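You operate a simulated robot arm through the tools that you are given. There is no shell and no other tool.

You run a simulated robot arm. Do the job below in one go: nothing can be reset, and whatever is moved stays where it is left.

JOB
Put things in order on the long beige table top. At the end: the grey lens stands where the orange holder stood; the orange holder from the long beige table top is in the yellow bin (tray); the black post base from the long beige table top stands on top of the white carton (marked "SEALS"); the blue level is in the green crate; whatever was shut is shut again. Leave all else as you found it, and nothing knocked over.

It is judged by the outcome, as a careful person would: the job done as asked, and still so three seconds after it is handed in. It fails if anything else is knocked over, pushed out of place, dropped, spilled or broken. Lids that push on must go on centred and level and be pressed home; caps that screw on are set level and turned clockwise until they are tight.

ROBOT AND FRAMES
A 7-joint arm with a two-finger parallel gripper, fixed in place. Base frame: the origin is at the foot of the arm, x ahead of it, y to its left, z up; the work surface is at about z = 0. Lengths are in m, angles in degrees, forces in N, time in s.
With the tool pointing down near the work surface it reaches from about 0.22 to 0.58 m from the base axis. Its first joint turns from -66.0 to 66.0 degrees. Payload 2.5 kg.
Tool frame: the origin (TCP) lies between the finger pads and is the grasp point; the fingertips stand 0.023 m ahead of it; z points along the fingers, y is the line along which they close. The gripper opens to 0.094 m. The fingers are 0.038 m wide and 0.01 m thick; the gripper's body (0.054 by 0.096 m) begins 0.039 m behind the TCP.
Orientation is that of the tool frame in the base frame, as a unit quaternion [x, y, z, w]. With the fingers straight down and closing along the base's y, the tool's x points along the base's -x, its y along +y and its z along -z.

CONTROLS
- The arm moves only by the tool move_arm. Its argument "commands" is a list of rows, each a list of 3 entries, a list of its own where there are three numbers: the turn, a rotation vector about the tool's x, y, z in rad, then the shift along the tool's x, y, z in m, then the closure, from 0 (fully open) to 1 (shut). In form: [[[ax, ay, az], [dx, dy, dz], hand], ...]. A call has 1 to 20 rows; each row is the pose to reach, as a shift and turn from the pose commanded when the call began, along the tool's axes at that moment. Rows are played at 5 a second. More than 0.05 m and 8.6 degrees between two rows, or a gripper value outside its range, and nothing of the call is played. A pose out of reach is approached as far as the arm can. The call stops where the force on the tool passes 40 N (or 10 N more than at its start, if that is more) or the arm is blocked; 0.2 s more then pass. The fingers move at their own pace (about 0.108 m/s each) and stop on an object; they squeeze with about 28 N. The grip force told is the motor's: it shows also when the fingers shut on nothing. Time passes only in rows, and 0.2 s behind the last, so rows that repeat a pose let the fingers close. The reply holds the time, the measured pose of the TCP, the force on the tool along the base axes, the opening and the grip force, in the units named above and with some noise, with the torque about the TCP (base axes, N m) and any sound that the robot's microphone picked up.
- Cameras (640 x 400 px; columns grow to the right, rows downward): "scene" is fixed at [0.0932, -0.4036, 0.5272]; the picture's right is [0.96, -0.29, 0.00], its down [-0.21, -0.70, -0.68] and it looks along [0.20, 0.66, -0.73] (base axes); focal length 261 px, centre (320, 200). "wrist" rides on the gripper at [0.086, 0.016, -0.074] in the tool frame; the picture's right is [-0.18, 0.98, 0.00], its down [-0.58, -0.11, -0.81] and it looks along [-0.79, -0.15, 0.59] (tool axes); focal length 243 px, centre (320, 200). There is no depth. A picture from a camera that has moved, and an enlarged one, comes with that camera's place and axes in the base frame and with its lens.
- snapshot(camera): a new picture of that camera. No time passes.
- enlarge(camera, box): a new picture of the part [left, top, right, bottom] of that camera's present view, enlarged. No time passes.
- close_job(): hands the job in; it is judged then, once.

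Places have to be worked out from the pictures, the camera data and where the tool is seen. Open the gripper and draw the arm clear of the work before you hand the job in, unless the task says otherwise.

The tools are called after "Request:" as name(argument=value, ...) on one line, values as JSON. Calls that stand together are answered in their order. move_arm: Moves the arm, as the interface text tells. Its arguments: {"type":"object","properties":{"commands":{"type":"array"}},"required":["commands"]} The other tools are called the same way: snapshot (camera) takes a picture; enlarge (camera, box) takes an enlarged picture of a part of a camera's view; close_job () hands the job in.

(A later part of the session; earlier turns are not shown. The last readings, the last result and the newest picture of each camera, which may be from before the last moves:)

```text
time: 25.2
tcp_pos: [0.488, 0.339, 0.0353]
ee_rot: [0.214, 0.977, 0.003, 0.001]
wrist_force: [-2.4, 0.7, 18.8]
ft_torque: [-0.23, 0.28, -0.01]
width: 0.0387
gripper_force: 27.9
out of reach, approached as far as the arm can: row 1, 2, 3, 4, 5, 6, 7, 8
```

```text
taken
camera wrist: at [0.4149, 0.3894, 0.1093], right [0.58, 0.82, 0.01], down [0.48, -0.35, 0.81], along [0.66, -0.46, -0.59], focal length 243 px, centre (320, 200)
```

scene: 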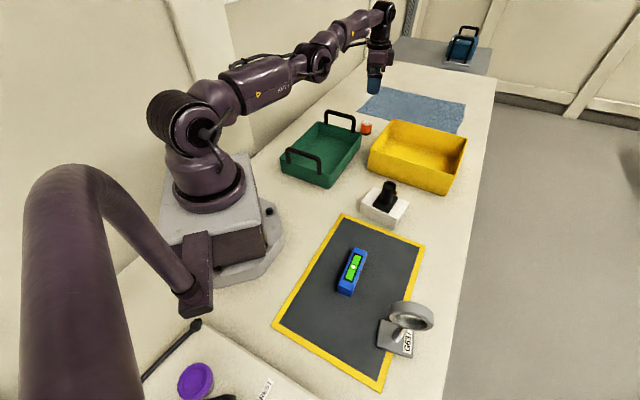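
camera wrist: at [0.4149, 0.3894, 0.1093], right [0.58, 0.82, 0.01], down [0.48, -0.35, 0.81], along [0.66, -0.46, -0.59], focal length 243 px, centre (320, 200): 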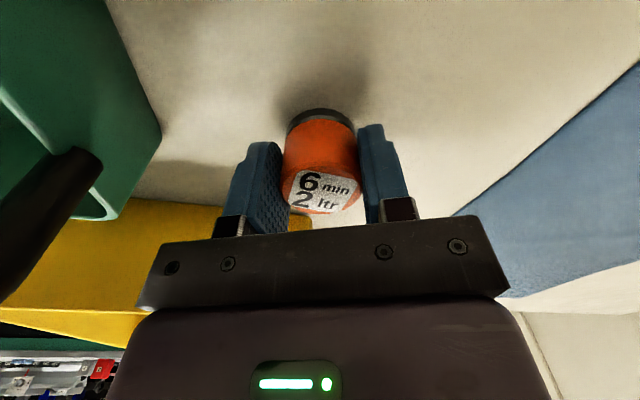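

The reach ended slightly short, but the fingers hold the holder (38.7 mm, 28 N). I lift slowly and check.

Request:
move_arm(commands=[[[0, 0, 0], [0, 0, -0.01], 1], [[0, 0, 0], [0, 0, -0.025], 1], [[0, 0, 0], [0, 0, -0.04], 1], [[0, 0, 0], [0, 0, -0.06], 1], [[0, 0, 0], [0, 0, -0.06], 1]])

Request:
snapshot(camera="wrist")

Request:
enlarge(camera="scene", box=[310, 50, 430, 160])

```text
time: 26.4
tcp_pos: [0.492, 0.3413, 0.0932]
ee_rot: [0.215, 0.977, -0.001, 0.001]
wrist_force: [0.3, -0.7, -0.6]
ft_torque: [-0.02, 0.03, 0.01]
width: 0.0389
gripper_force: 28.5
out of reach, approached as far as the arm can: row 2, 3, 4, 5
```

```text
taken
camera wrist: at [0.4195, 0.3926, 0.1666], right [0.58, 0.81, 0.0], down [0.48, -0.34, 0.81], along [0.66, -0.47, -0.59], focal length 243 px, centre (320, 200)
```

wrist: 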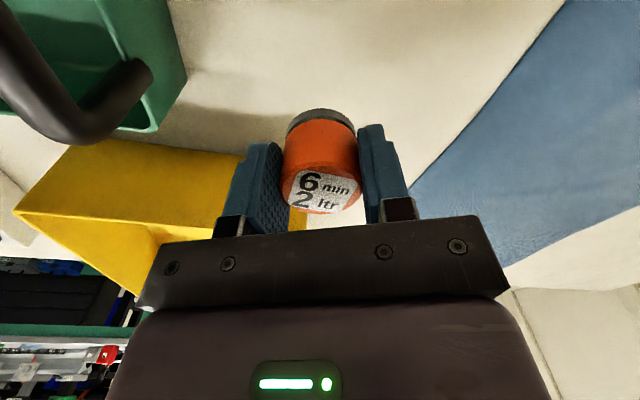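

```text
3.64 times, centred on (370, 105) of scene
camera zoom: at [0.0932, -0.4036, 0.5272], right [0.96, -0.29, 0.0], down [-0.21, -0.7, -0.68], along [0.2, 0.66, -0.73], focal length 949 px, centre (138, 546)
```

zoom: 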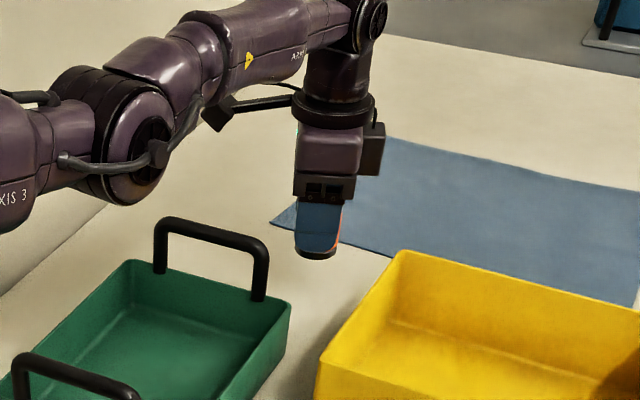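

The holder is held securely. I raise it while pulling slightly inward, then carry it over the near part of the yellow bin.

Request:
move_arm(commands=[[[0, 0, 0], [0.005, -0.0086, -0.025], 1], [[0, 0, 0], [0.0101, -0.0173, -0.05], 1], [[0, 0, 0], [0.0151, -0.0259, -0.075], 1], [[0, 0, 0], [-0.0087, -0.0524, -0.075], 1], [[0, 0, 0], [-0.0326, -0.0789, -0.075], 1], [[0, 0, 0], [-0.0564, -0.1053, -0.075], 1], [[0, 0, 0], [-0.0803, -0.1318, -0.075], 1], [[0, 0, 0], [-0.1041, -0.1583, -0.075], 1], [[0, 0, 0], [-0.1041, -0.1583, -0.075], 1]])

Request:
snapshot(camera="wrist")

Request:
enlarge(camera="scene", box=[340, 80, 480, 210])

```text
time: 28.4
tcp_pos: [0.5759, 0.1697, 0.1691]
ee_rot: [0.215, 0.977, 0.0, -0.001]
wrist_force: [-0.7, 0.2, -1.0]
ft_torque: [-0.01, 0.02, -0.04]
width: 0.039
gripper_force: 28.2
out of reach, approached as far as the arm can: row 1, 2, 3, 4, 5, 6, 7, 8, 9
```

```text
taken
camera wrist: at [0.5035, 0.221, 0.2437], right [0.58, 0.82, 0.0], down [0.48, -0.34, 0.81], along [0.66, -0.47, -0.59], focal length 243 px, centre (320, 200)
```

wrist: 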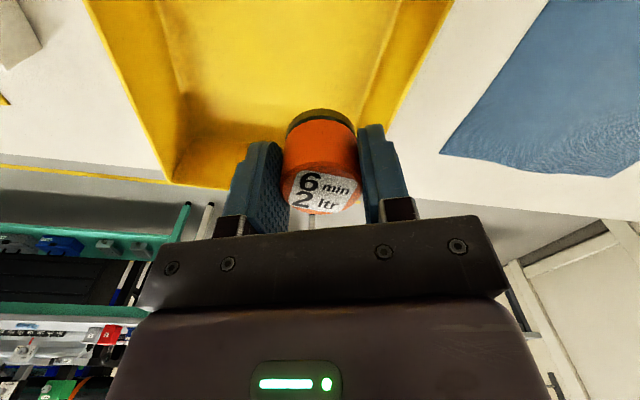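

```text
3.08 times, centred on (410, 145) of scene
camera zoom: at [0.0932, -0.4036, 0.5272], right [0.96, -0.29, 0.0], down [-0.21, -0.7, -0.68], along [0.2, 0.66, -0.73], focal length 803 px, centre (43, 369)
```

zoom: 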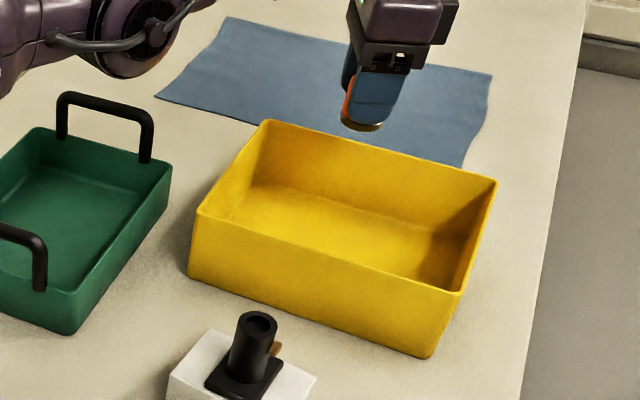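

The hand ended further out than intended, at (0.576, 0.170), over the bin's far wall – the arm stayed stretched. I send a neutral row to see what the commanded pose is.

Request:
move_arm(commands=[[[0, 0, 0], [0, 0, 0], 1], [[0, 0, 0], [0, 0, 0], 1]])

```text
time: 29.0
tcp_pos: [0.5746, 0.1697, 0.1696]
ee_rot: [0.216, 0.976, 0.0, 0.0]
wrist_force: [-0.1, -0.3, -1.0]
ft_torque: [-0.02, -0.03, 0.0]
width: 0.0388
gripper_force: 28.1
```

The commanded pose equals the present one. I now draw inward in small steps toward (0.52, 0.155).

Request:
move_arm(commands=[[[0, 0, 0], [0.0109, -0.0091, 0], 1], [[0, 0, 0], [0.0218, -0.0183, 0], 1], [[0, 0, 0], [0.0327, -0.0274, 0], 1], [[0, 0, 0], [0.0436, -0.0365, 0], 1], [[0, 0, 0], [0.0436, -0.0365, 0], 1]])

```text
time: 30.2
tcp_pos: [0.5756, 0.1696, 0.1715]
ee_rot: [0.215, 0.977, 0.0, 0.0]
wrist_force: [0.6, -0.5, -0.9]
ft_torque: [0.02, 0.02, -0.01]
width: 0.0388
gripper_force: 28.6
out of reach, approached as far as the arm can: row 1, 2, 3, 4, 5
```

Pure inward moves are refused (arm fully stretched, elbow straight). A combined downward-inward move should let the elbow bend; the holder still stays above the bin rim.

Request:
move_arm(commands=[[[0, 0, 0], [0, 0, 0.01], 1], [[0, 0, 0], [0.006, -0.005, 0.02], 1], [[0, 0, 0], [0.012, -0.01, 0.03], 1], [[0, 0, 0], [0.02, -0.017, 0.035], 1], [[0, 0, 0], [0.03, -0.025, 0.035], 1]])

```text
time: 31.4
tcp_pos: [0.5747, 0.1714, 0.1379]
ee_rot: [0.215, 0.977, 0.001, 0.0]
wrist_force: [-0.3, 0.7, -1.0]
ft_torque: [-0.03, 0.02, 0.01]
width: 0.039
gripper_force: 27.8
out of reach, approached as far as the arm can: row 2, 3, 4, 5
```

Downward works but inward does not. I look at the arm's configuration.

Request:
snapshot(camera="scene")

```text
taken
```

scene: 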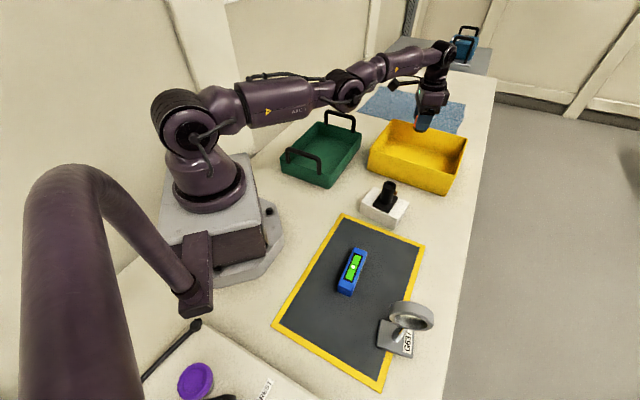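

The arm is nearly straight at this radius. At this height there is most slack, so I try many small inward rows.

Request:
move_arm(commands=[[[0, 0, 0], [0.0008, -0.0006, 0], 1], [[0, 0, 0], [0.0016, -0.0013, 0], 1], [[0, 0, 0], [0.0024, -0.0019, 0], 1], [[0, 0, 0], [0.0032, -0.0026, 0], 1], [[0, 0, 0], [0.004, -0.0032, 0], 1], [[0, 0, 0], [0.0048, -0.0038, 0], 1], [[0, 0, 0], [0.006, -0.0048, 0], 1], [[0, 0, 0], [0.007, -0.0056, 0], 1], [[0, 0, 0], [0.008, -0.0064, 0], 1], [[0, 0, 0], [0.009, -0.0072, 0], 1], [[0, 0, 0], [0.01, -0.008, 0], 1], [[0, 0, 0], [0.01, -0.008, 0], 1]])

```text
time: 34.0
tcp_pos: [0.5757, 0.1736, 0.1387]
ee_rot: [0.214, 0.977, 0.0, 0.001]
wrist_force: [-0.1, -0.8, -0.7]
ft_torque: [-0.02, 0.01, -0.03]
width: 0.039
gripper_force: 28.2
out of reach, approached as far as the arm can: row 3, 4, 5, 6, 7, 8, 9, 10, 11, 12
```

Still stuck at the stretched limit. I'll raise the arm along its reach circle (high over the bin, nothing there), so that a following straight-down move can bend the elbow.

Request:
move_arm(commands=[[[0, 0, 0], [0.001, -0.0009, -0.03], 1], [[0, 0, 0], [0.0045, -0.004, -0.07], 1], [[0, 0, 0], [0.0104, -0.0093, -0.11], 1], [[0, 0, 0], [0.0171, -0.0153, -0.15], 1], [[0, 0, 0], [0.0261, -0.0233, -0.19], 1], [[0, 0, 0], [0.0376, -0.0336, -0.23], 1], [[0, 0, 0], [0.0514, -0.046, -0.27], 1], [[0, 0, 0], [0.0639, -0.0571, -0.3], 1], [[0, 0, 0], [0.0639, -0.0571, -0.3], 1]])

Request:
snapshot(camera="scene")

```text
time: 36.0
tcp_pos: [0.4899, 0.149, 0.4376]
ee_rot: [0.215, 0.977, 0.0, 0.001]
wrist_force: [0.3, 0.1, -0.9]
ft_torque: [0.0, -0.04, 0.03]
width: 0.039
gripper_force: 27.7
out of reach, approached as far as the arm can: row 2, 3, 4, 5, 6, 7
```

```text
taken
```

scene: 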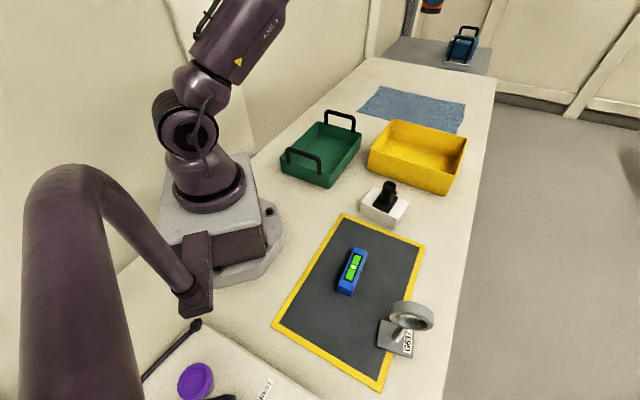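

Back within reach at (0.490, 0.149, 0.438). Now straight down to z≈0.2.

Request:
move_arm(commands=[[[0, 0, 0], [0, 0, 0.02], 1], [[0, 0, 0], [0, 0, 0.05], 1], [[0, 0, 0], [0, 0, 0.09], 1], [[0, 0, 0], [0, 0, 0.13], 1], [[0, 0, 0], [0, 0, 0.17], 1], [[0, 0, 0], [0, 0, 0.21], 1], [[0, 0, 0], [0, 0, 0.24], 1], [[0, 0, 0], [0, 0, 0.24], 1]])

Request:
snapshot(camera="scene")

Request:
snapshot(camera="wrist")

```text
time: 37.8
tcp_pos: [0.4933, 0.1475, 0.1971]
ee_rot: [0.215, 0.977, 0.0, 0.001]
wrist_force: [-0.1, -0.6, -0.4]
ft_torque: [-0.04, 0.03, 0.02]
width: 0.039
gripper_force: 27.8
```

```text
taken
```

scene: 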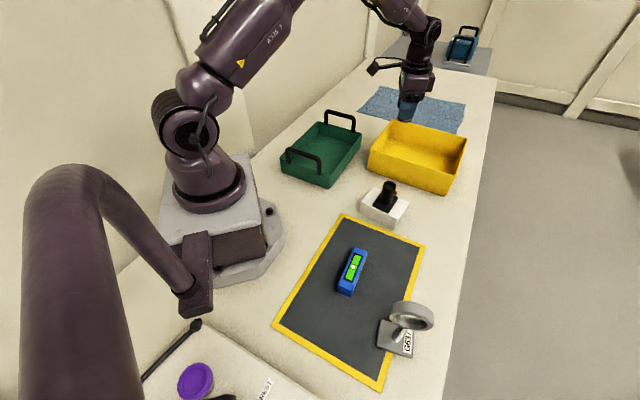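

```text
taken
camera wrist: at [0.4216, 0.1984, 0.2705], right [0.58, 0.82, 0.0], down [0.48, -0.34, 0.81], along [0.66, -0.47, -0.59], focal length 243 px, centre (320, 200)
```

wrist: 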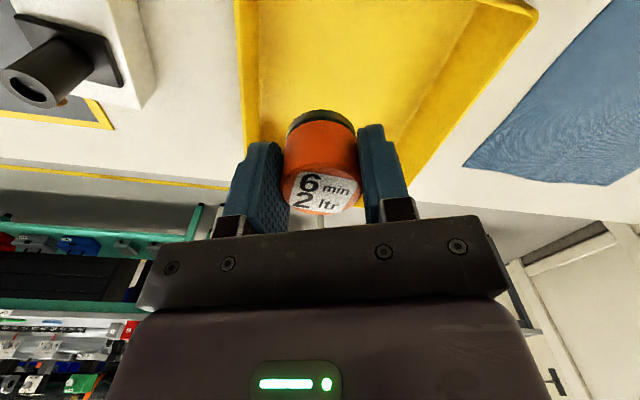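

Unstuck. I shift 35 mm outward to (0.526, 0.157) – well inside the bin – and lower to z≈0.06.

Request:
move_arm(commands=[[[0, 0, 0], [-0.0132, 0.0112, 0], 1], [[0, 0, 0], [-0.0265, 0.0225, 0.01], 1], [[0, 0, 0], [-0.0265, 0.0225, 0.045], 1], [[0, 0, 0], [-0.0265, 0.0225, 0.08], 1], [[0, 0, 0], [-0.0265, 0.0225, 0.11], 1], [[0, 0, 0], [-0.0265, 0.0225, 0.13], 1], [[0, 0, 0], [-0.0265, 0.0225, 0.137], 1]])

Request:
snapshot(camera="wrist")

Request:
enlarge(camera="scene", box=[350, 80, 480, 210])

```text
time: 39.4
tcp_pos: [0.5253, 0.1569, 0.0612]
ee_rot: [0.215, 0.977, 0.0, 0.0]
wrist_force: [-0.4, 0.4, -0.9]
ft_torque: [0.0, 0.0, 0.02]
width: 0.039
gripper_force: 27.3
```

```text
taken
camera wrist: at [0.453, 0.2084, 0.1353], right [0.58, 0.82, 0.0], down [0.48, -0.34, 0.81], along [0.66, -0.47, -0.59], focal length 243 px, centre (320, 200)
```

wrist: 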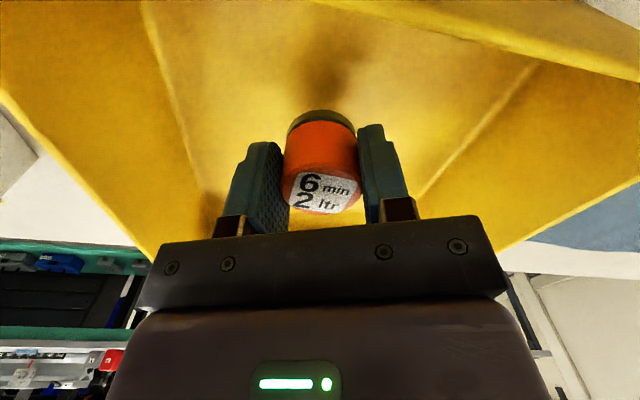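

```text
3.08 times, centred on (415, 145) of scene
camera zoom: at [0.0932, -0.4036, 0.5272], right [0.96, -0.29, 0.0], down [-0.21, -0.7, -0.68], along [0.2, 0.66, -0.73], focal length 803 px, centre (28, 369)
```

zoom: 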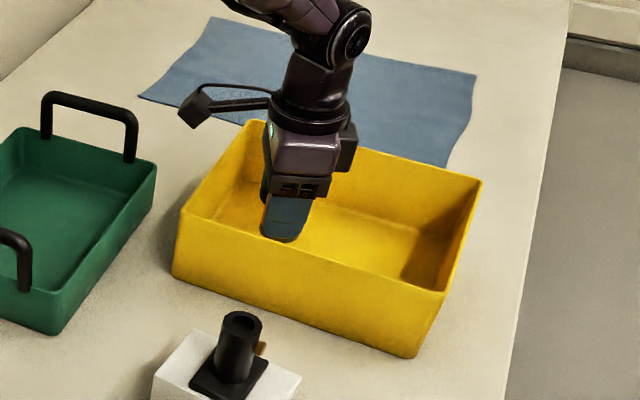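

The holder is well inside the bin. I lower towards the floor in small steps, watching the force.

Request:
move_arm(commands=[[[0, 0, 0], [0, 0, 0.006], 1], [[0, 0, 0], [0, 0, 0.012], 1], [[0, 0, 0], [0, 0, 0.015], 1], [[0, 0, 0], [0, 0, 0.017], 1]])

```text
time: 40.4
tcp_pos: [0.5259, 0.1576, 0.0447]
ee_rot: [0.215, 0.977, -0.001, 0.0]
wrist_force: [-0.5, -0.1, 0.1]
ft_torque: [0.01, -0.02, -0.01]
width: 0.0388
gripper_force: 27.7
```

No contact yet at z≈0.0447; further small steps.

Request:
move_arm(commands=[[[0, 0, 0], [0, 0, 0.0015], 1], [[0, 0, 0], [0, 0, 0.003], 1], [[0, 0, 0], [0, 0, 0.003], 1]])

```text
time: 41.2
tcp_pos: [0.526, 0.1583, 0.0416]
ee_rot: [0.214, 0.977, 0.0, 0.0]
wrist_force: [0.3, 0.2, -0.3]
ft_torque: [-0.05, -0.02, -0.01]
width: 0.0387
gripper_force: 28.5
```

Request:
move_arm(commands=[[[0, 0, 0], [0, 0, 0.001], 1], [[0, 0, 0], [0, 0, 0.002], 1], [[0, 0, 0], [0, 0, 0.002], 1]])

```text
time: 42.0
tcp_pos: [0.5265, 0.158, 0.0404]
ee_rot: [0.214, 0.977, 0.0, 0.002]
wrist_force: [-0.1, -0.2, 12.4]
ft_torque: [-0.12, 0.0, -0.1]
width: 0.0387
gripper_force: 28.1
```

Contact with the bin floor at 12 N. I ease up half a millimetre, open the fingers to 65 mm and rise straight up.

Request:
move_arm(commands=[[[0, 0, 0], [0, 0, -0.0005], 1], [[0, 0, 0], [0, 0, -0.0005], 0.6], [[0, 0, 0], [0, 0, -0.0005], 0.3], [[0, 0, 0], [0, 0, -0.0005], 0.3], [[0, 0, 0], [0, 0, -0.02], 0.3], [[0, 0, 0], [0, 0, -0.05], 0.3], [[0, 0, 0], [0, 0, -0.09], 0.3], [[0, 0, 0], [0, 0, -0.13], 0.3], [[0, 0, 0], [0, 0, -0.16], 0.3]])

Request:
snapshot(camera="wrist")

Request:
enlarge(camera="scene", box=[350, 80, 480, 210])

```text
time: 44.0
tcp_pos: [0.524, 0.1567, 0.1986]
ee_rot: [0.214, 0.977, 0.0, 0.0]
wrist_force: [-0.1, 0.1, -0.4]
ft_torque: [0.01, -0.02, 0.02]
width: 0.0657
gripper_force: 0.0
```

```text
taken
camera wrist: at [0.4521, 0.2078, 0.2716], right [0.58, 0.82, 0.0], down [0.48, -0.34, 0.81], along [0.66, -0.47, -0.59], focal length 243 px, centre (320, 200)
```

wrist: 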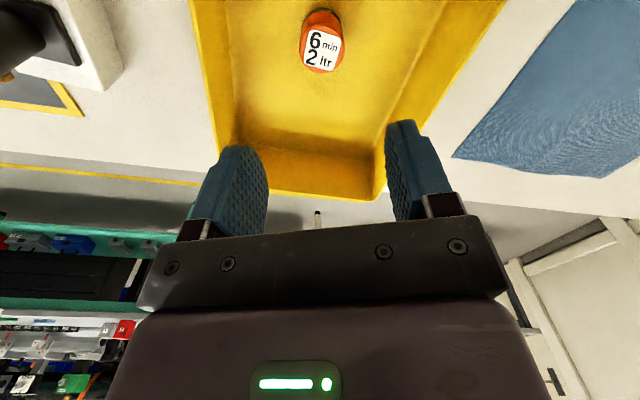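

```text
3.08 times, centred on (415, 145) of scene
camera zoom: at [0.0932, -0.4036, 0.5272], right [0.96, -0.29, 0.0], down [-0.21, -0.7, -0.68], along [0.2, 0.66, -0.73], focal length 803 px, centre (28, 369)
```

zoom: 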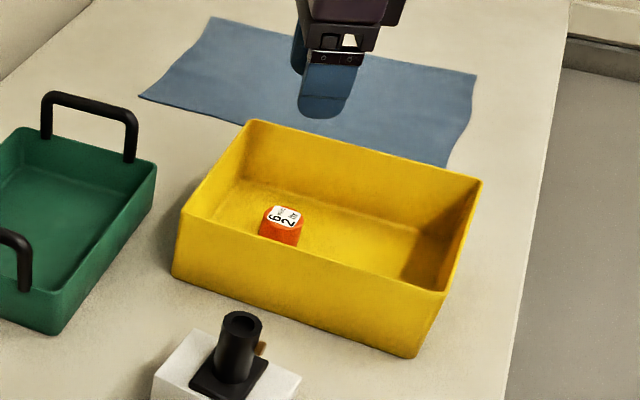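

The orange holder stands upright in the bin. Next I go to the grey lens and hover above it (z≈0.26) with the closing line along the ring's axis.

Request:
move_arm(commands=[[[0, 0, 0.0102], [0.0045, -0.0436, -0.005], 0.3], [[0, 0, 0.0203], [0.0089, -0.0873, -0.01], 0.3], [[0, 0, 0.0305], [0.0134, -0.1309, -0.015], 0.3], [[0, 0, 0.0407], [0.0179, -0.1745, -0.02], 0.3], [[0, 0, 0.0508], [0.0223, -0.2182, -0.025], 0.3], [[0, 0, 0.061], [0.0268, -0.2618, -0.03], 0.3], [[0, 0, 0.0712], [0.0313, -0.3054, -0.035], 0.3], [[0, 0, 0.0813], [0.0357, -0.3491, -0.04], 0.3], [[0, 0, 0.0915], [0.0402, -0.3927, -0.045], 0.3], [[0, 0, 0.1017], [0.0447, -0.4363, -0.05], 0.3], [[0, 0, 0.1118], [0.0491, -0.48, -0.055], 0.3], [[0, 0, 0.122], [0.0536, -0.5236, -0.06], 0.3], [[0, 0, 0.122], [0.0536, -0.5236, -0.06], 0.3]])

Request:
snapshot(camera="wrist")

Request:
snapshot(camera="scene")

```text
time: 46.8
tcp_pos: [0.2565, -0.2952, 0.2602]
ee_rot: [0.274, 0.962, 0.0, 0.0]
wrist_force: [-0.3, -0.4, -0.8]
ft_torque: [0.0, 0.01, -0.02]
width: 0.0658
gripper_force: 0.0
```

```text
taken
camera wrist: at [0.1904, -0.2357, 0.3336], right [0.67, 0.74, 0.0], down [0.44, -0.4, 0.81], along [0.6, -0.54, -0.59], focal length 243 px, centre (320, 200)
```

wrist: 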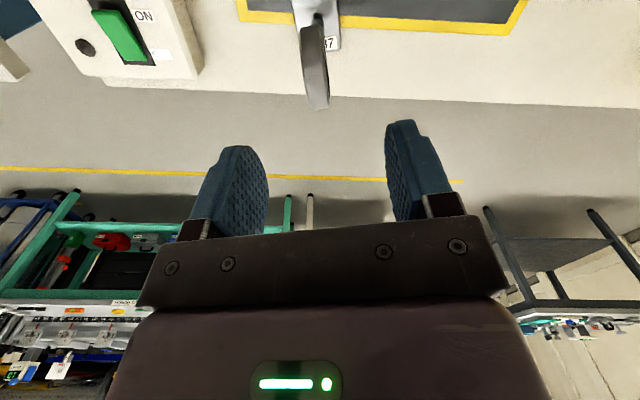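

```text
taken
```

scene: 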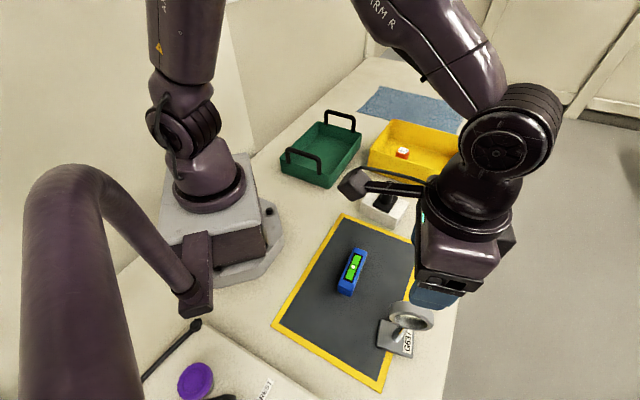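

The ring is seen almost edge-on, so the yaw is about right. I zoom in.

Request:
enlarge(camera="wrist", box=[250, 0, 390, 120])

Request:
enlarge(camera="scene", box=[360, 270, 450, 370])

```text
3.33 times, centred on (320, 60) of wrist
camera zoom: at [0.1904, -0.2357, 0.3336], right [0.67, 0.74, 0.0], down [0.44, -0.4, 0.81], along [0.6, -0.54, -0.59], focal length 809 px, centre (320, 667)
```

zoom: 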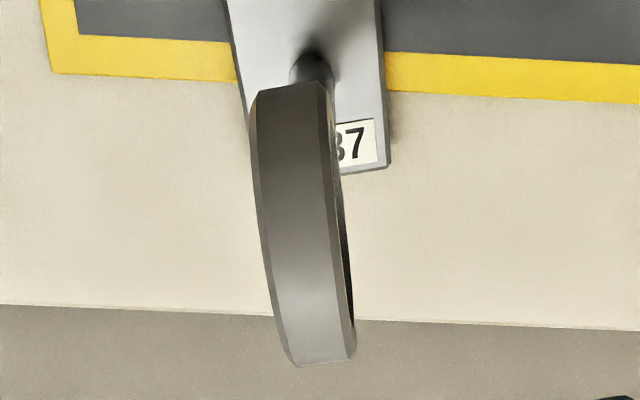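

```text
4.00 times, centred on (405, 320) of scene
camera zoom: at [0.0932, -0.4036, 0.5272], right [0.96, -0.29, 0.0], down [-0.21, -0.7, -0.68], along [0.2, 0.66, -0.73], focal length 1044 px, centre (-20, -280)
```

zoom: 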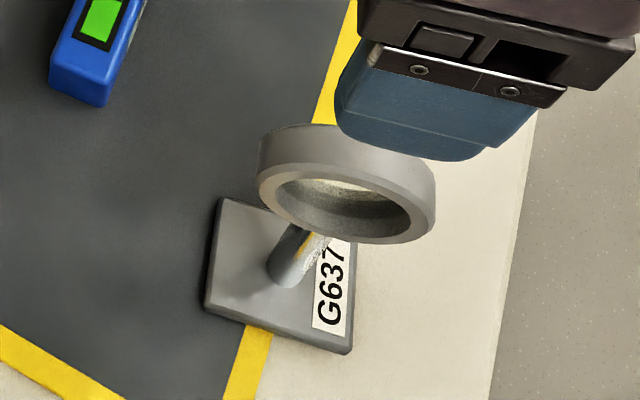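

Ring centre works out at about (0.2686, -0.3107), plane at -34.7°, thickness ≈17 mm, top z≈0.144. I aim the tool 12 mm inward of the ring centre (to ease the reach at the far spot), turn 2.9° and come down to z≈0.185 to check.

Request:
move_arm(commands=[[[0, 0, 0.05], [-0.0065, -0.0062, 0.02], 0.3], [[0, 0, 0.05], [-0.0065, -0.0062, 0.05], 0.3], [[0, 0, 0.05], [-0.0065, -0.0062, 0.075], 0.3], [[0, 0, 0.05], [-0.0065, -0.0062, 0.075], 0.3]])

Request:
enlarge(camera="wrist", box=[200, 20, 440, 240])

Request:
enlarge(camera="scene", box=[350, 250, 470, 370])

```text
time: 47.8
tcp_pos: [0.2603, -0.3024, 0.1849]
ee_rot: [0.298, 0.955, -0.001, 0.0]
wrist_force: [0.7, 0.0, -0.8]
ft_torque: [0.0, 0.01, -0.03]
width: 0.0656
gripper_force: 0.0
```

```text
1.82 times, centred on (320, 130) of wrist
camera zoom: at [0.1982, -0.2405, 0.2582], right [0.71, 0.7, 0.0], down [0.42, -0.42, 0.81], along [0.57, -0.57, -0.59], focal length 441 px, centre (320, 327)
```

zoom: 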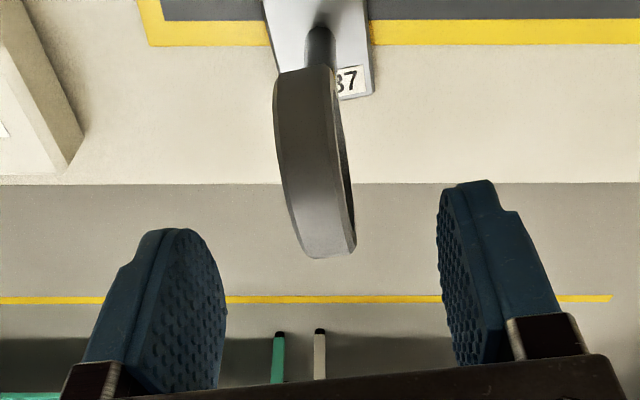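

```text
3.33 times, centred on (410, 310) of scene
camera zoom: at [0.0932, -0.4036, 0.5272], right [0.96, -0.29, 0.0], down [-0.21, -0.7, -0.68], along [0.2, 0.66, -0.73], focal length 870 px, centre (20, -167)
```

zoom: 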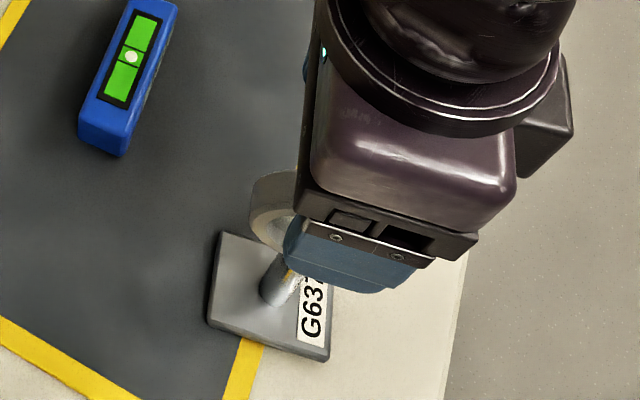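

Good: the ring's plane is parallel to the pads, 2.7 mm off centre. I correct this and go down to z≈0.127.

Request:
move_arm(commands=[[[0, 0, 0], [0, -0.0027, 0.015], 0.3], [[0, 0, 0], [0, -0.0027, 0.035], 0.3], [[0, 0, 0], [0, -0.0027, 0.05], 0.3], [[0, 0, 0], [0, -0.0027, 0.058], 0.3], [[0, 0, 0], [0, -0.0027, 0.058], 0.3]])

Request:
snapshot(camera="wrist")

Request:
enlarge(camera="scene", box=[350, 250, 470, 370])

```text
time: 49.0
tcp_pos: [0.2597, -0.306, 0.1249]
ee_rot: [0.298, 0.955, 0.0, 0.0]
wrist_force: [-0.4, 0.2, -0.4]
ft_torque: [-0.02, 0.0, 0.03]
width: 0.0659
gripper_force: 0.0
```

```text
taken
camera wrist: at [0.1965, -0.244, 0.1983], right [0.71, 0.7, 0.0], down [0.42, -0.42, 0.81], along [0.57, -0.57, -0.59], focal length 243 px, centre (320, 200)
```

wrist: 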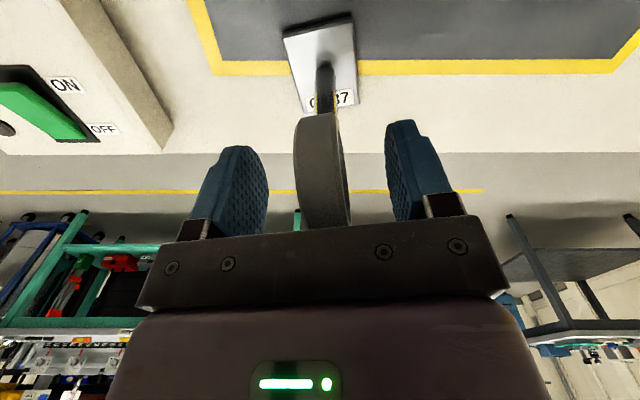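

```text
3.33 times, centred on (410, 310) of scene
camera zoom: at [0.0932, -0.4036, 0.5272], right [0.96, -0.29, 0.0], down [-0.21, -0.7, -0.68], along [0.2, 0.66, -0.73], focal length 870 px, centre (20, -167)
```

zoom: 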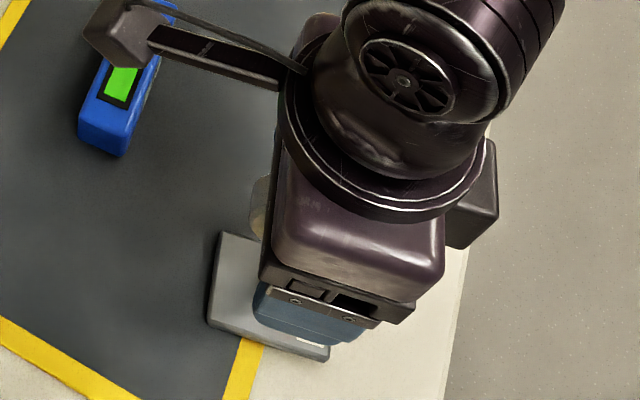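

The ring sits centred between the pads. I close gradually onto its faces.

Request:
move_arm(commands=[[[0, 0, 0], [0, 0, 0], 0.6], [[0, 0, 0], [0, 0, 0], 0.7], [[0, 0, 0], [0, 0, 0], 0.76], [[0, 0, 0], [0, 0, 0], 0.8], [[0, 0, 0], [0, 0, 0], 0.85], [[0, 0, 0], [0, 0, 0], 1], [[0, 0, 0], [0, 0, 0], 1], [[0, 0, 0], [0, 0, 0], 1]])

Request:
snapshot(camera="wrist")

Request:
enlarge(camera="scene", box=[350, 250, 470, 370])

```text
time: 50.8
tcp_pos: [0.2581, -0.3065, 0.1253]
ee_rot: [0.298, 0.954, 0.001, 0.0]
wrist_force: [0.5, -0.5, 0.0]
ft_torque: [0.04, 0.01, -0.01]
width: 0.0178
gripper_force: 27.6
```

```text
taken
camera wrist: at [0.1964, -0.244, 0.1985], right [0.71, 0.7, 0.0], down [0.42, -0.42, 0.81], along [0.57, -0.57, -0.59], focal length 243 px, centre (320, 200)
```

wrist: 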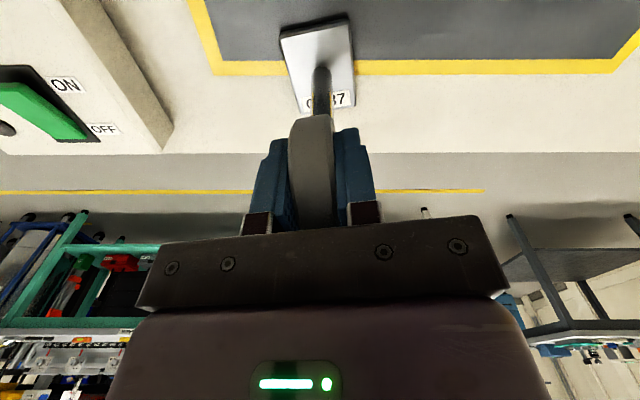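

```text
3.33 times, centred on (410, 310) of scene
camera zoom: at [0.0933, -0.4036, 0.5272], right [0.96, -0.29, 0.0], down [-0.21, -0.7, -0.68], along [0.2, 0.66, -0.73], focal length 870 px, centre (20, -167)
```

zoom: 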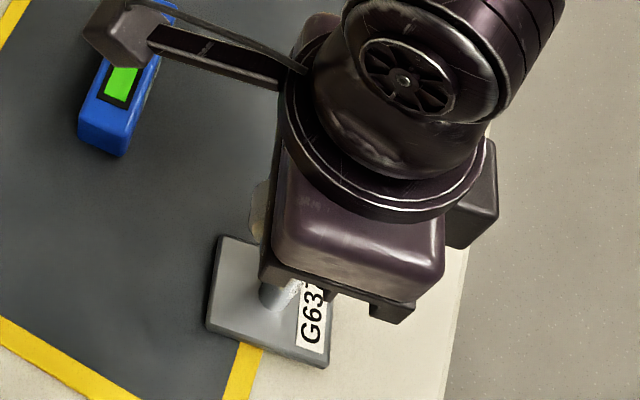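

Gripped at 17.8 mm. I lift it slowly and check that it hangs level.

Request:
move_arm(commands=[[[0, 0, 0], [0, 0, -0.01], 1], [[0, 0, 0], [0, 0, -0.03], 1], [[0, 0, 0], [0, 0, -0.06], 1], [[0, 0, 0], [0, 0, -0.1], 1], [[0, 0, 0], [0, 0, -0.14], 1], [[0, 0, 0], [0, 0, -0.165], 1], [[0, 0, 0], [0, 0, -0.165], 1]])

Request:
snapshot(camera="wrist")

Request:
snapshot(camera="scene")

```text
time: 52.4
tcp_pos: [0.2583, -0.3062, 0.2918]
ee_rot: [0.298, 0.954, 0.0, -0.001]
wrist_force: [-0.1, -0.3, -2.6]
ft_torque: [0.01, 0.03, 0.01]
width: 0.0179
gripper_force: 28.1
```

```text
taken
camera wrist: at [0.1955, -0.2436, 0.3653], right [0.71, 0.7, 0.0], down [0.42, -0.42, 0.81], along [0.57, -0.57, -0.59], focal length 243 px, centre (320, 200)
```

wrist: 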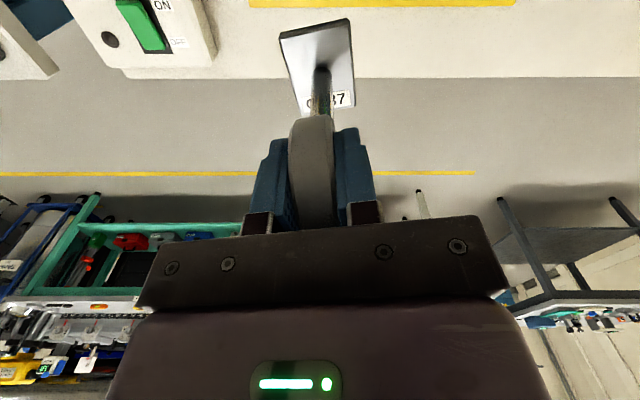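

```text
taken
```

scene: 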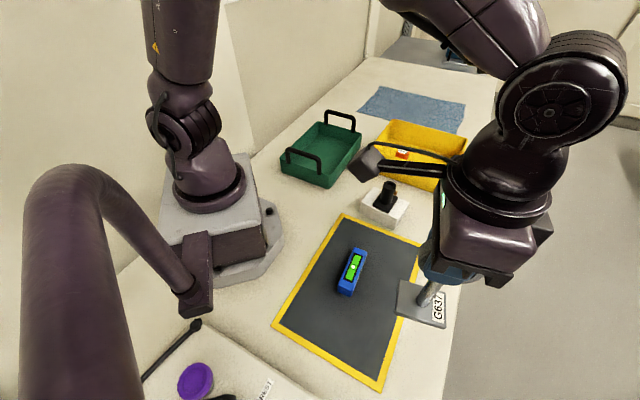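

The lens hangs level. I carry it high over the carton toward the bin side, turning the hand on the way.

Request:
move_arm(commands=[[[0, 0, -0.0723], [0.0052, 0.0405, 0], 1], [[0, 0, -0.1445], [0.0105, 0.0809, 0], 1], [[0, 0, -0.2168], [0.0157, 0.1214, 0], 1], [[0, 0, -0.289], [0.021, 0.1619, 0], 1], [[0, 0, -0.3613], [0.0262, 0.2023, 0], 1], [[0, 0, -0.4335], [0.0315, 0.2428, 0], 1], [[0, 0, -0.5058], [0.0367, 0.2833, 0], 1], [[0, 0, -0.578], [0.0419, 0.3237, 0], 1], [[0, 0, -0.6503], [0.0472, 0.3642, 0], 1], [[0, 0, -0.7225], [0.0524, 0.4047, 0], 1], [[0, 0, -0.7948], [0.0577, 0.4451, 0], 1], [[0, 0, -0.867], [0.0629, 0.4856, 0], 1], [[0, 0, -0.867], [0.0629, 0.4856, 0], 1]])

Request:
snapshot(camera="scene")

Request:
snapshot(camera="wrist")

```text
time: 55.2
tcp_pos: [0.4824, 0.1317, 0.2889]
ee_rot: [-0.13, 0.991, 0.001, 0.0]
wrist_force: [-0.1, -0.7, -2.4]
ft_torque: [-0.02, 0.04, 0.01]
width: 0.0177
gripper_force: 28.3
```

```text
taken
```

scene: 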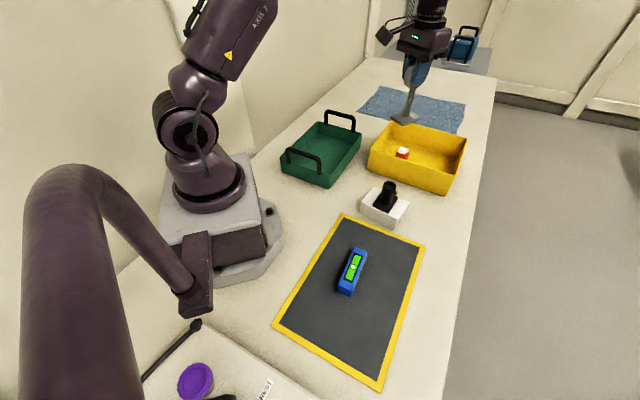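

```text
taken
camera wrist: at [0.3945, 0.1243, 0.3629], right [-0.08, 1.0, 0.0], down [0.59, 0.05, 0.81], along [0.8, 0.06, -0.59], focal length 243 px, centre (320, 200)
```

wrist: 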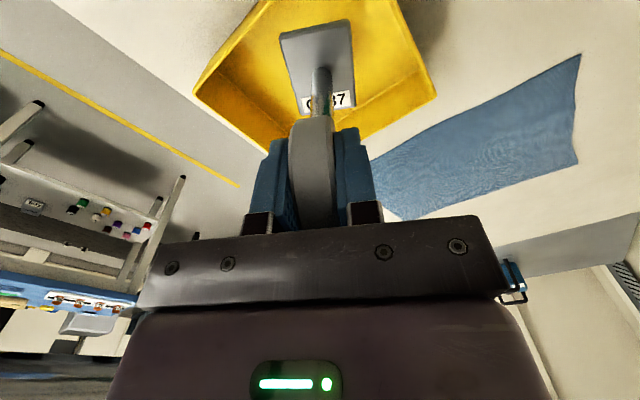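

Everything is clear. I swing it round past the bin's left wall to above the holder's old place, coming down to z≈0.205.

Request:
move_arm(commands=[[[0, 0, -0.0864], [-0.0114, 0.0309, 0.0098], 1], [[0, 0, -0.1728], [-0.0229, 0.0618, 0.0195], 1], [[0, 0, -0.2592], [-0.0343, 0.0928, 0.0293], 1], [[0, 0, -0.3456], [-0.0457, 0.1237, 0.039], 1], [[0, 0, -0.3456], [-0.0489, 0.1603, 0.0615], 1], [[0, 0, -0.3456], [-0.0521, 0.197, 0.084], 1], [[0, 0, -0.3456], [-0.0521, 0.197, 0.084], 1]])

Request:
snapshot(camera="wrist")

Request:
enlarge(camera="scene", box=[300, 40, 440, 170])

```text
time: 56.8
tcp_pos: [0.4822, 0.3317, 0.2063]
ee_rot: [-0.299, 0.954, 0.0, 0.0]
wrist_force: [-0.4, -0.4, -3.8]
ft_torque: [0.01, -0.02, 0.0]
width: 0.018
gripper_force: 28.1
```

```text
taken
camera wrist: at [0.4015, 0.2957, 0.2794], right [-0.41, 0.91, 0.0], down [0.54, 0.24, 0.81], along [0.74, 0.33, -0.59], focal length 243 px, centre (320, 200)
```

wrist: 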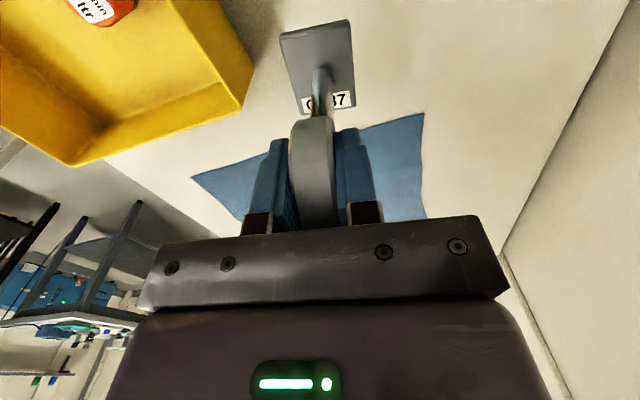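

```text
3.08 times, centred on (370, 105) of scene
camera zoom: at [0.0933, -0.4035, 0.5272], right [0.96, -0.29, 0.0], down [-0.21, -0.7, -0.68], along [0.2, 0.66, -0.73], focal length 803 px, centre (166, 492)
```

zoom: 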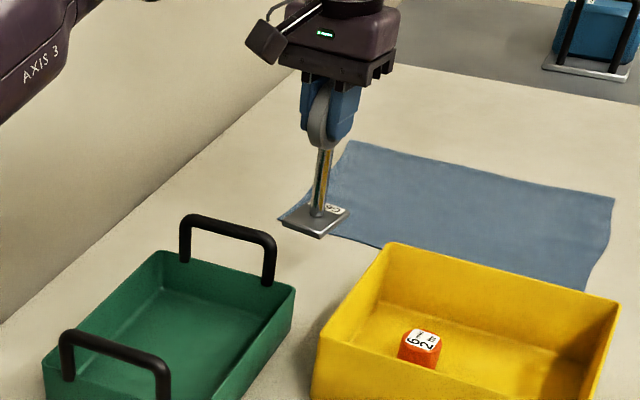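

Hovering over the old place. I lower to about 12 mm above the table and re-read the pose.

Request:
move_arm(commands=[[[0, 0, 0], [0, 0, 0.02], 1], [[0, 0, 0], [0, 0, 0.04], 1], [[0, 0, 0], [0, 0, 0.06], 1], [[0, 0, 0], [0, 0, 0.067], 1], [[0, 0, 0], [0, 0, 0.067], 1]])

Request:
snapshot(camera="wrist")

Request:
enlarge(camera="scene", box=[320, 60, 420, 160])

```text
time: 58.0
tcp_pos: [0.4825, 0.333, 0.1393]
ee_rot: [-0.299, 0.954, -0.001, 0.0]
wrist_force: [0.1, 0.3, -2.2]
ft_torque: [-0.01, -0.01, 0.01]
width: 0.0179
gripper_force: 28.3
```

```text
taken
camera wrist: at [0.4015, 0.2964, 0.2124], right [-0.41, 0.91, 0.0], down [0.54, 0.24, 0.81], along [0.74, 0.33, -0.59], focal length 243 px, centre (320, 200)
```

wrist: 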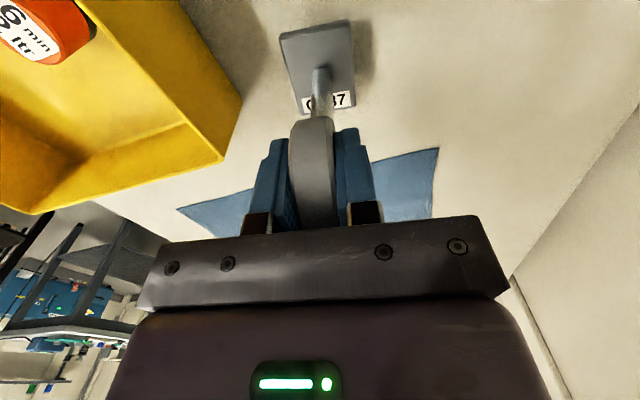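

```text
4.00 times, centred on (370, 110) of scene
camera zoom: at [0.0933, -0.4036, 0.5272], right [0.96, -0.29, 0.0], down [-0.21, -0.7, -0.68], along [0.2, 0.66, -0.73], focal length 1044 px, centre (120, 560)
```

zoom: 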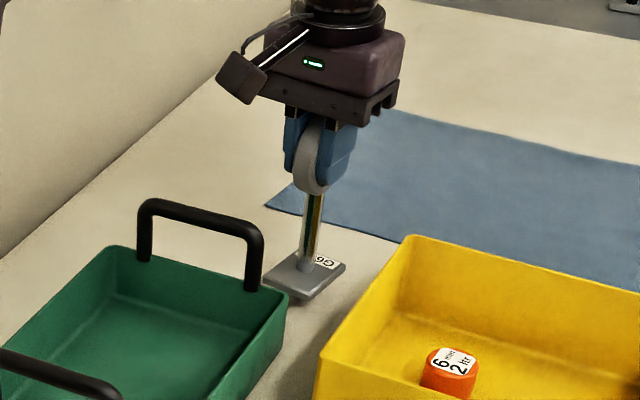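

The foot is over the old spot (within 2–3 mm). I add a 2.5 mm correction and lower to just above the table.

Request:
move_arm(commands=[[[0, 0, 0], [-0.0007, 0.0025, 0.004], 1], [[0, 0, 0], [-0.0007, 0.0025, 0.008], 1], [[0, 0, 0], [-0.0007, 0.0025, 0.011], 1], [[0, 0, 0], [-0.0007, 0.0025, 0.011], 1]])

```text
time: 59.0
tcp_pos: [0.4819, 0.3339, 0.1289]
ee_rot: [-0.299, 0.954, -0.001, 0.0]
wrist_force: [-0.2, 0.5, -1.7]
ft_torque: [-0.03, -0.01, -0.02]
width: 0.0178
gripper_force: 27.8
```

No contact yet at z≈0.129; I continue with 1 mm steps.

Request:
move_arm(commands=[[[0, 0, 0], [0, 0, 0.001], 1], [[0, 0, 0], [0, 0, 0.002], 1], [[0, 0, 0], [0, 0, 0.002], 1]])

```text
time: 59.8
tcp_pos: [0.4817, 0.3345, 0.1271]
ee_rot: [-0.299, 0.954, 0.0, 0.0]
wrist_force: [1.0, -0.1, -1.9]
ft_torque: [-0.03, 0.0, 0.0]
width: 0.0178
gripper_force: 28.1
```

Still free hanging (-1.9 N); two more 1 mm steps.

Request:
move_arm(commands=[[[0, 0, 0], [0, 0, 0.001], 1], [[0, 0, 0], [0, 0, 0.0015], 1], [[0, 0, 0], [0, 0, 0.0015], 1]])

```text
time: 60.6
tcp_pos: [0.4805, 0.3362, 0.1256]
ee_rot: [-0.299, 0.954, 0.0, 0.0]
wrist_force: [1.4, 1.1, -3.3]
ft_torque: [-0.03, 0.01, 0.01]
width: 0.0178
gripper_force: 28.0
```

Still hanging; one more step of 1 mm.

Request:
move_arm(commands=[[[0, 0, 0], [0, 0, 0.001], 1], [[0, 0, 0], [0, 0, 0.001], 1]])

Request:
enlarge(camera="scene", box=[340, 90, 400, 140])

```text
time: 61.2
tcp_pos: [0.4811, 0.3368, 0.1263]
ee_rot: [-0.299, 0.954, 0.0, 0.0]
wrist_force: [0.0, -1.0, -2.8]
ft_torque: [-0.02, 0.03, 0.01]
width: 0.0179
gripper_force: 28.0
```

```text
8.00 times, centred on (370, 115) of scene
camera zoom: at [0.0933, -0.4036, 0.5272], right [0.96, -0.29, 0.0], down [-0.21, -0.7, -0.68], along [0.2, 0.66, -0.73], focal length 2089 px, centre (-80, 880)
```

zoom: 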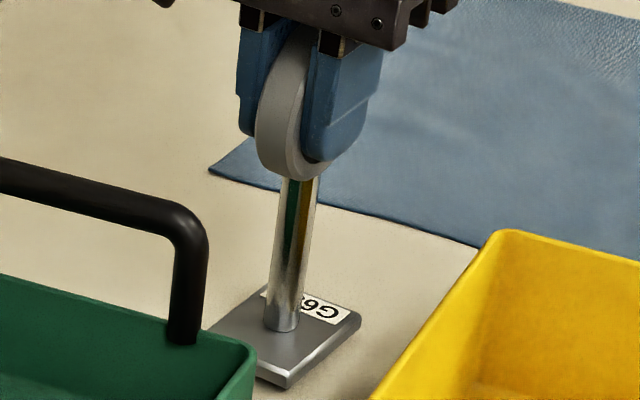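

Still no contact (the lens had stood partly on the mat, so a bit lower is expected). I go on 1.5 mm.

Request:
move_arm(commands=[[[0, 0, 0], [0, 0, 0.001], 1], [[0, 0, 0], [0, 0, 0.0015], 1], [[0, 0, 0], [0, 0, 0.0015], 1]])

```text
time: 62.0
tcp_pos: [0.4812, 0.3339, 0.1228]
ee_rot: [-0.3, 0.954, 0.0, 0.0]
wrist_force: [-0.2, 0.7, -2.2]
ft_torque: [-0.02, 0.03, 0.0]
width: 0.0182
gripper_force: 28.6
```

Still hanging free at z≈0.123; another 1 mm.

Request:
move_arm(commands=[[[0, 0, 0], [0, 0, 0.001], 1], [[0, 0, 0], [0, 0, 0.001], 1]])

```text
time: 62.6
tcp_pos: [0.4818, 0.3352, 0.1215]
ee_rot: [-0.299, 0.954, 0.0, -0.001]
wrist_force: [-0.4, 0.0, -3.3]
ft_torque: [-0.01, -0.02, -0.01]
width: 0.0178
gripper_force: 27.8
```

Not touching yet at about 0.121. I look for the gap under the foot.

Request:
enlarge(camera="scene", box=[350, 115, 390, 145])

Request:
enlarge(camera="wrist", box=[260, 10, 380, 130])

```text
13.33 times, centred on (370, 130) of scene
camera zoom: at [0.0933, -0.4036, 0.5272], right [0.96, -0.29, 0.0], down [-0.21, -0.7, -0.68], along [0.2, 0.66, -0.73], focal length 3481 px, centre (-347, 1133)
```

zoom: 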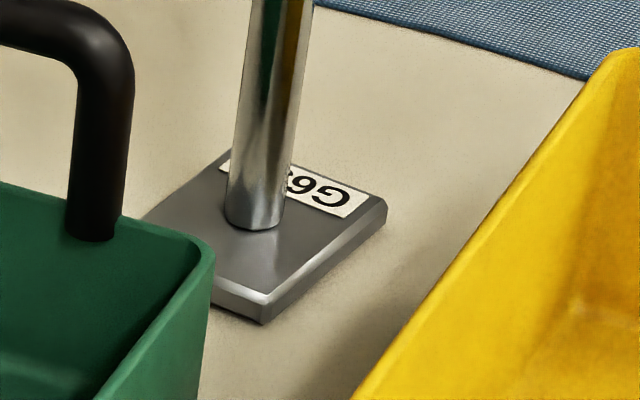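

```text
3.33 times, centred on (320, 70) of wrist
camera zoom: at [0.4002, 0.2992, 0.1947], right [-0.41, 0.91, 0.0], down [0.54, 0.24, 0.81], along [0.74, 0.33, -0.59], focal length 809 px, centre (320, 633)
```

zoom: 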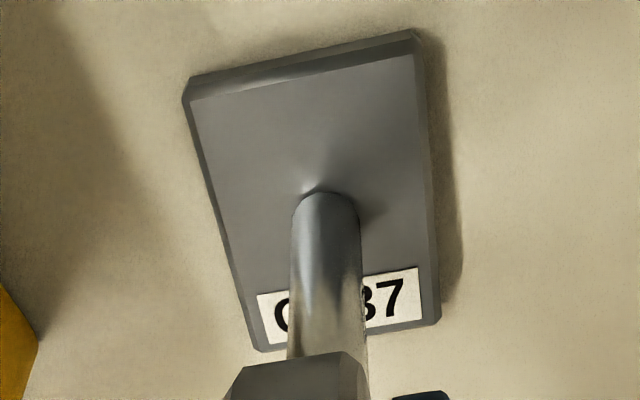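

The foot is nearly down. I continue with 1 mm steps.

Request:
move_arm(commands=[[[0, 0, 0], [0, 0, 0.001], 1], [[0, 0, 0], [0, 0, 0.001], 1]])

```text
time: 63.2
tcp_pos: [0.4812, 0.335, 0.1214]
ee_rot: [-0.299, 0.954, 0.0, 0.0]
wrist_force: [-2.4, -0.6, 1.8]
ft_torque: [-0.03, 0.06, -0.01]
width: 0.0179
gripper_force: 28.1
```

First contact (force went from -2.7 to +1.8 N). I press 0.7 mm more to seat the foot flat.

Request:
move_arm(commands=[[[0, 0, 0], [0, 0, 0.0007], 1], [[0, 0, 0], [0, 0, 0.0007], 1]])

```text
time: 63.8
tcp_pos: [0.4814, 0.3348, 0.1215]
ee_rot: [-0.299, 0.954, 0.0, 0.001]
wrist_force: [-3.5, -3.0, 11.0]
ft_torque: [-0.36, 0.55, 0.01]
width: 0.0179
gripper_force: 28.3
```

Seated (≈13 N). I back off 0.4 mm and open the fingers gradually, then read before rising.

Request:
move_arm(commands=[[[0, 0, 0], [0, 0, -0.0004], 1], [[0, 0, 0], [0, 0, -0.0004], 0.78], [[0, 0, 0], [0, 0, -0.0004], 0.72], [[0, 0, 0], [0, 0, -0.0004], 0.6], [[0, 0, 0], [0, 0, -0.0004], 0.4], [[0, 0, 0], [0, 0, -0.0004], 0.3], [[0, 0, 0], [0, 0, -0.0004], 0.3]])

Request:
snapshot(camera="wrist")

Request:
enlarge(camera="scene", box=[330, 70, 410, 145])

```text
time: 65.4
tcp_pos: [0.482, 0.3364, 0.12]
ee_rot: [-0.299, 0.954, 0.0, 0.0]
wrist_force: [1.1, 0.0, 0.0]
ft_torque: [-0.01, 0.03, 0.0]
width: 0.0656
gripper_force: 0.2
```

```text
taken
camera wrist: at [0.4001, 0.2989, 0.1939], right [-0.41, 0.91, 0.0], down [0.54, 0.24, 0.81], along [0.74, 0.33, -0.59], focal length 243 px, centre (320, 200)
```

wrist: 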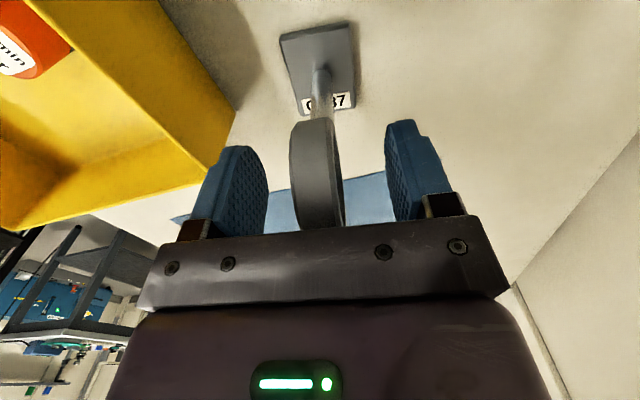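

```text
5.33 times, centred on (370, 108) of scene
camera zoom: at [0.0932, -0.4036, 0.5272], right [0.96, -0.29, 0.0], down [-0.21, -0.7, -0.68], along [0.2, 0.66, -0.73], focal length 1392 px, centre (53, 693)
```

zoom: 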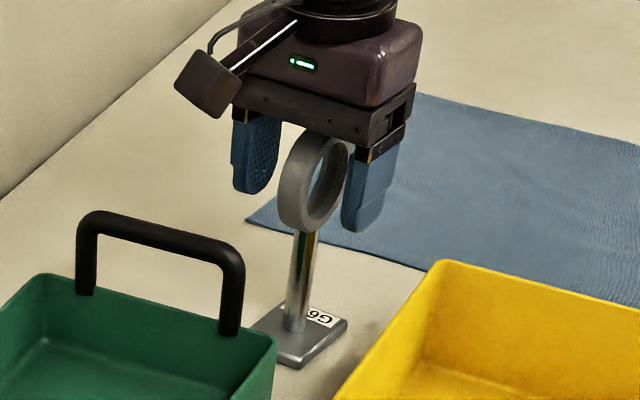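

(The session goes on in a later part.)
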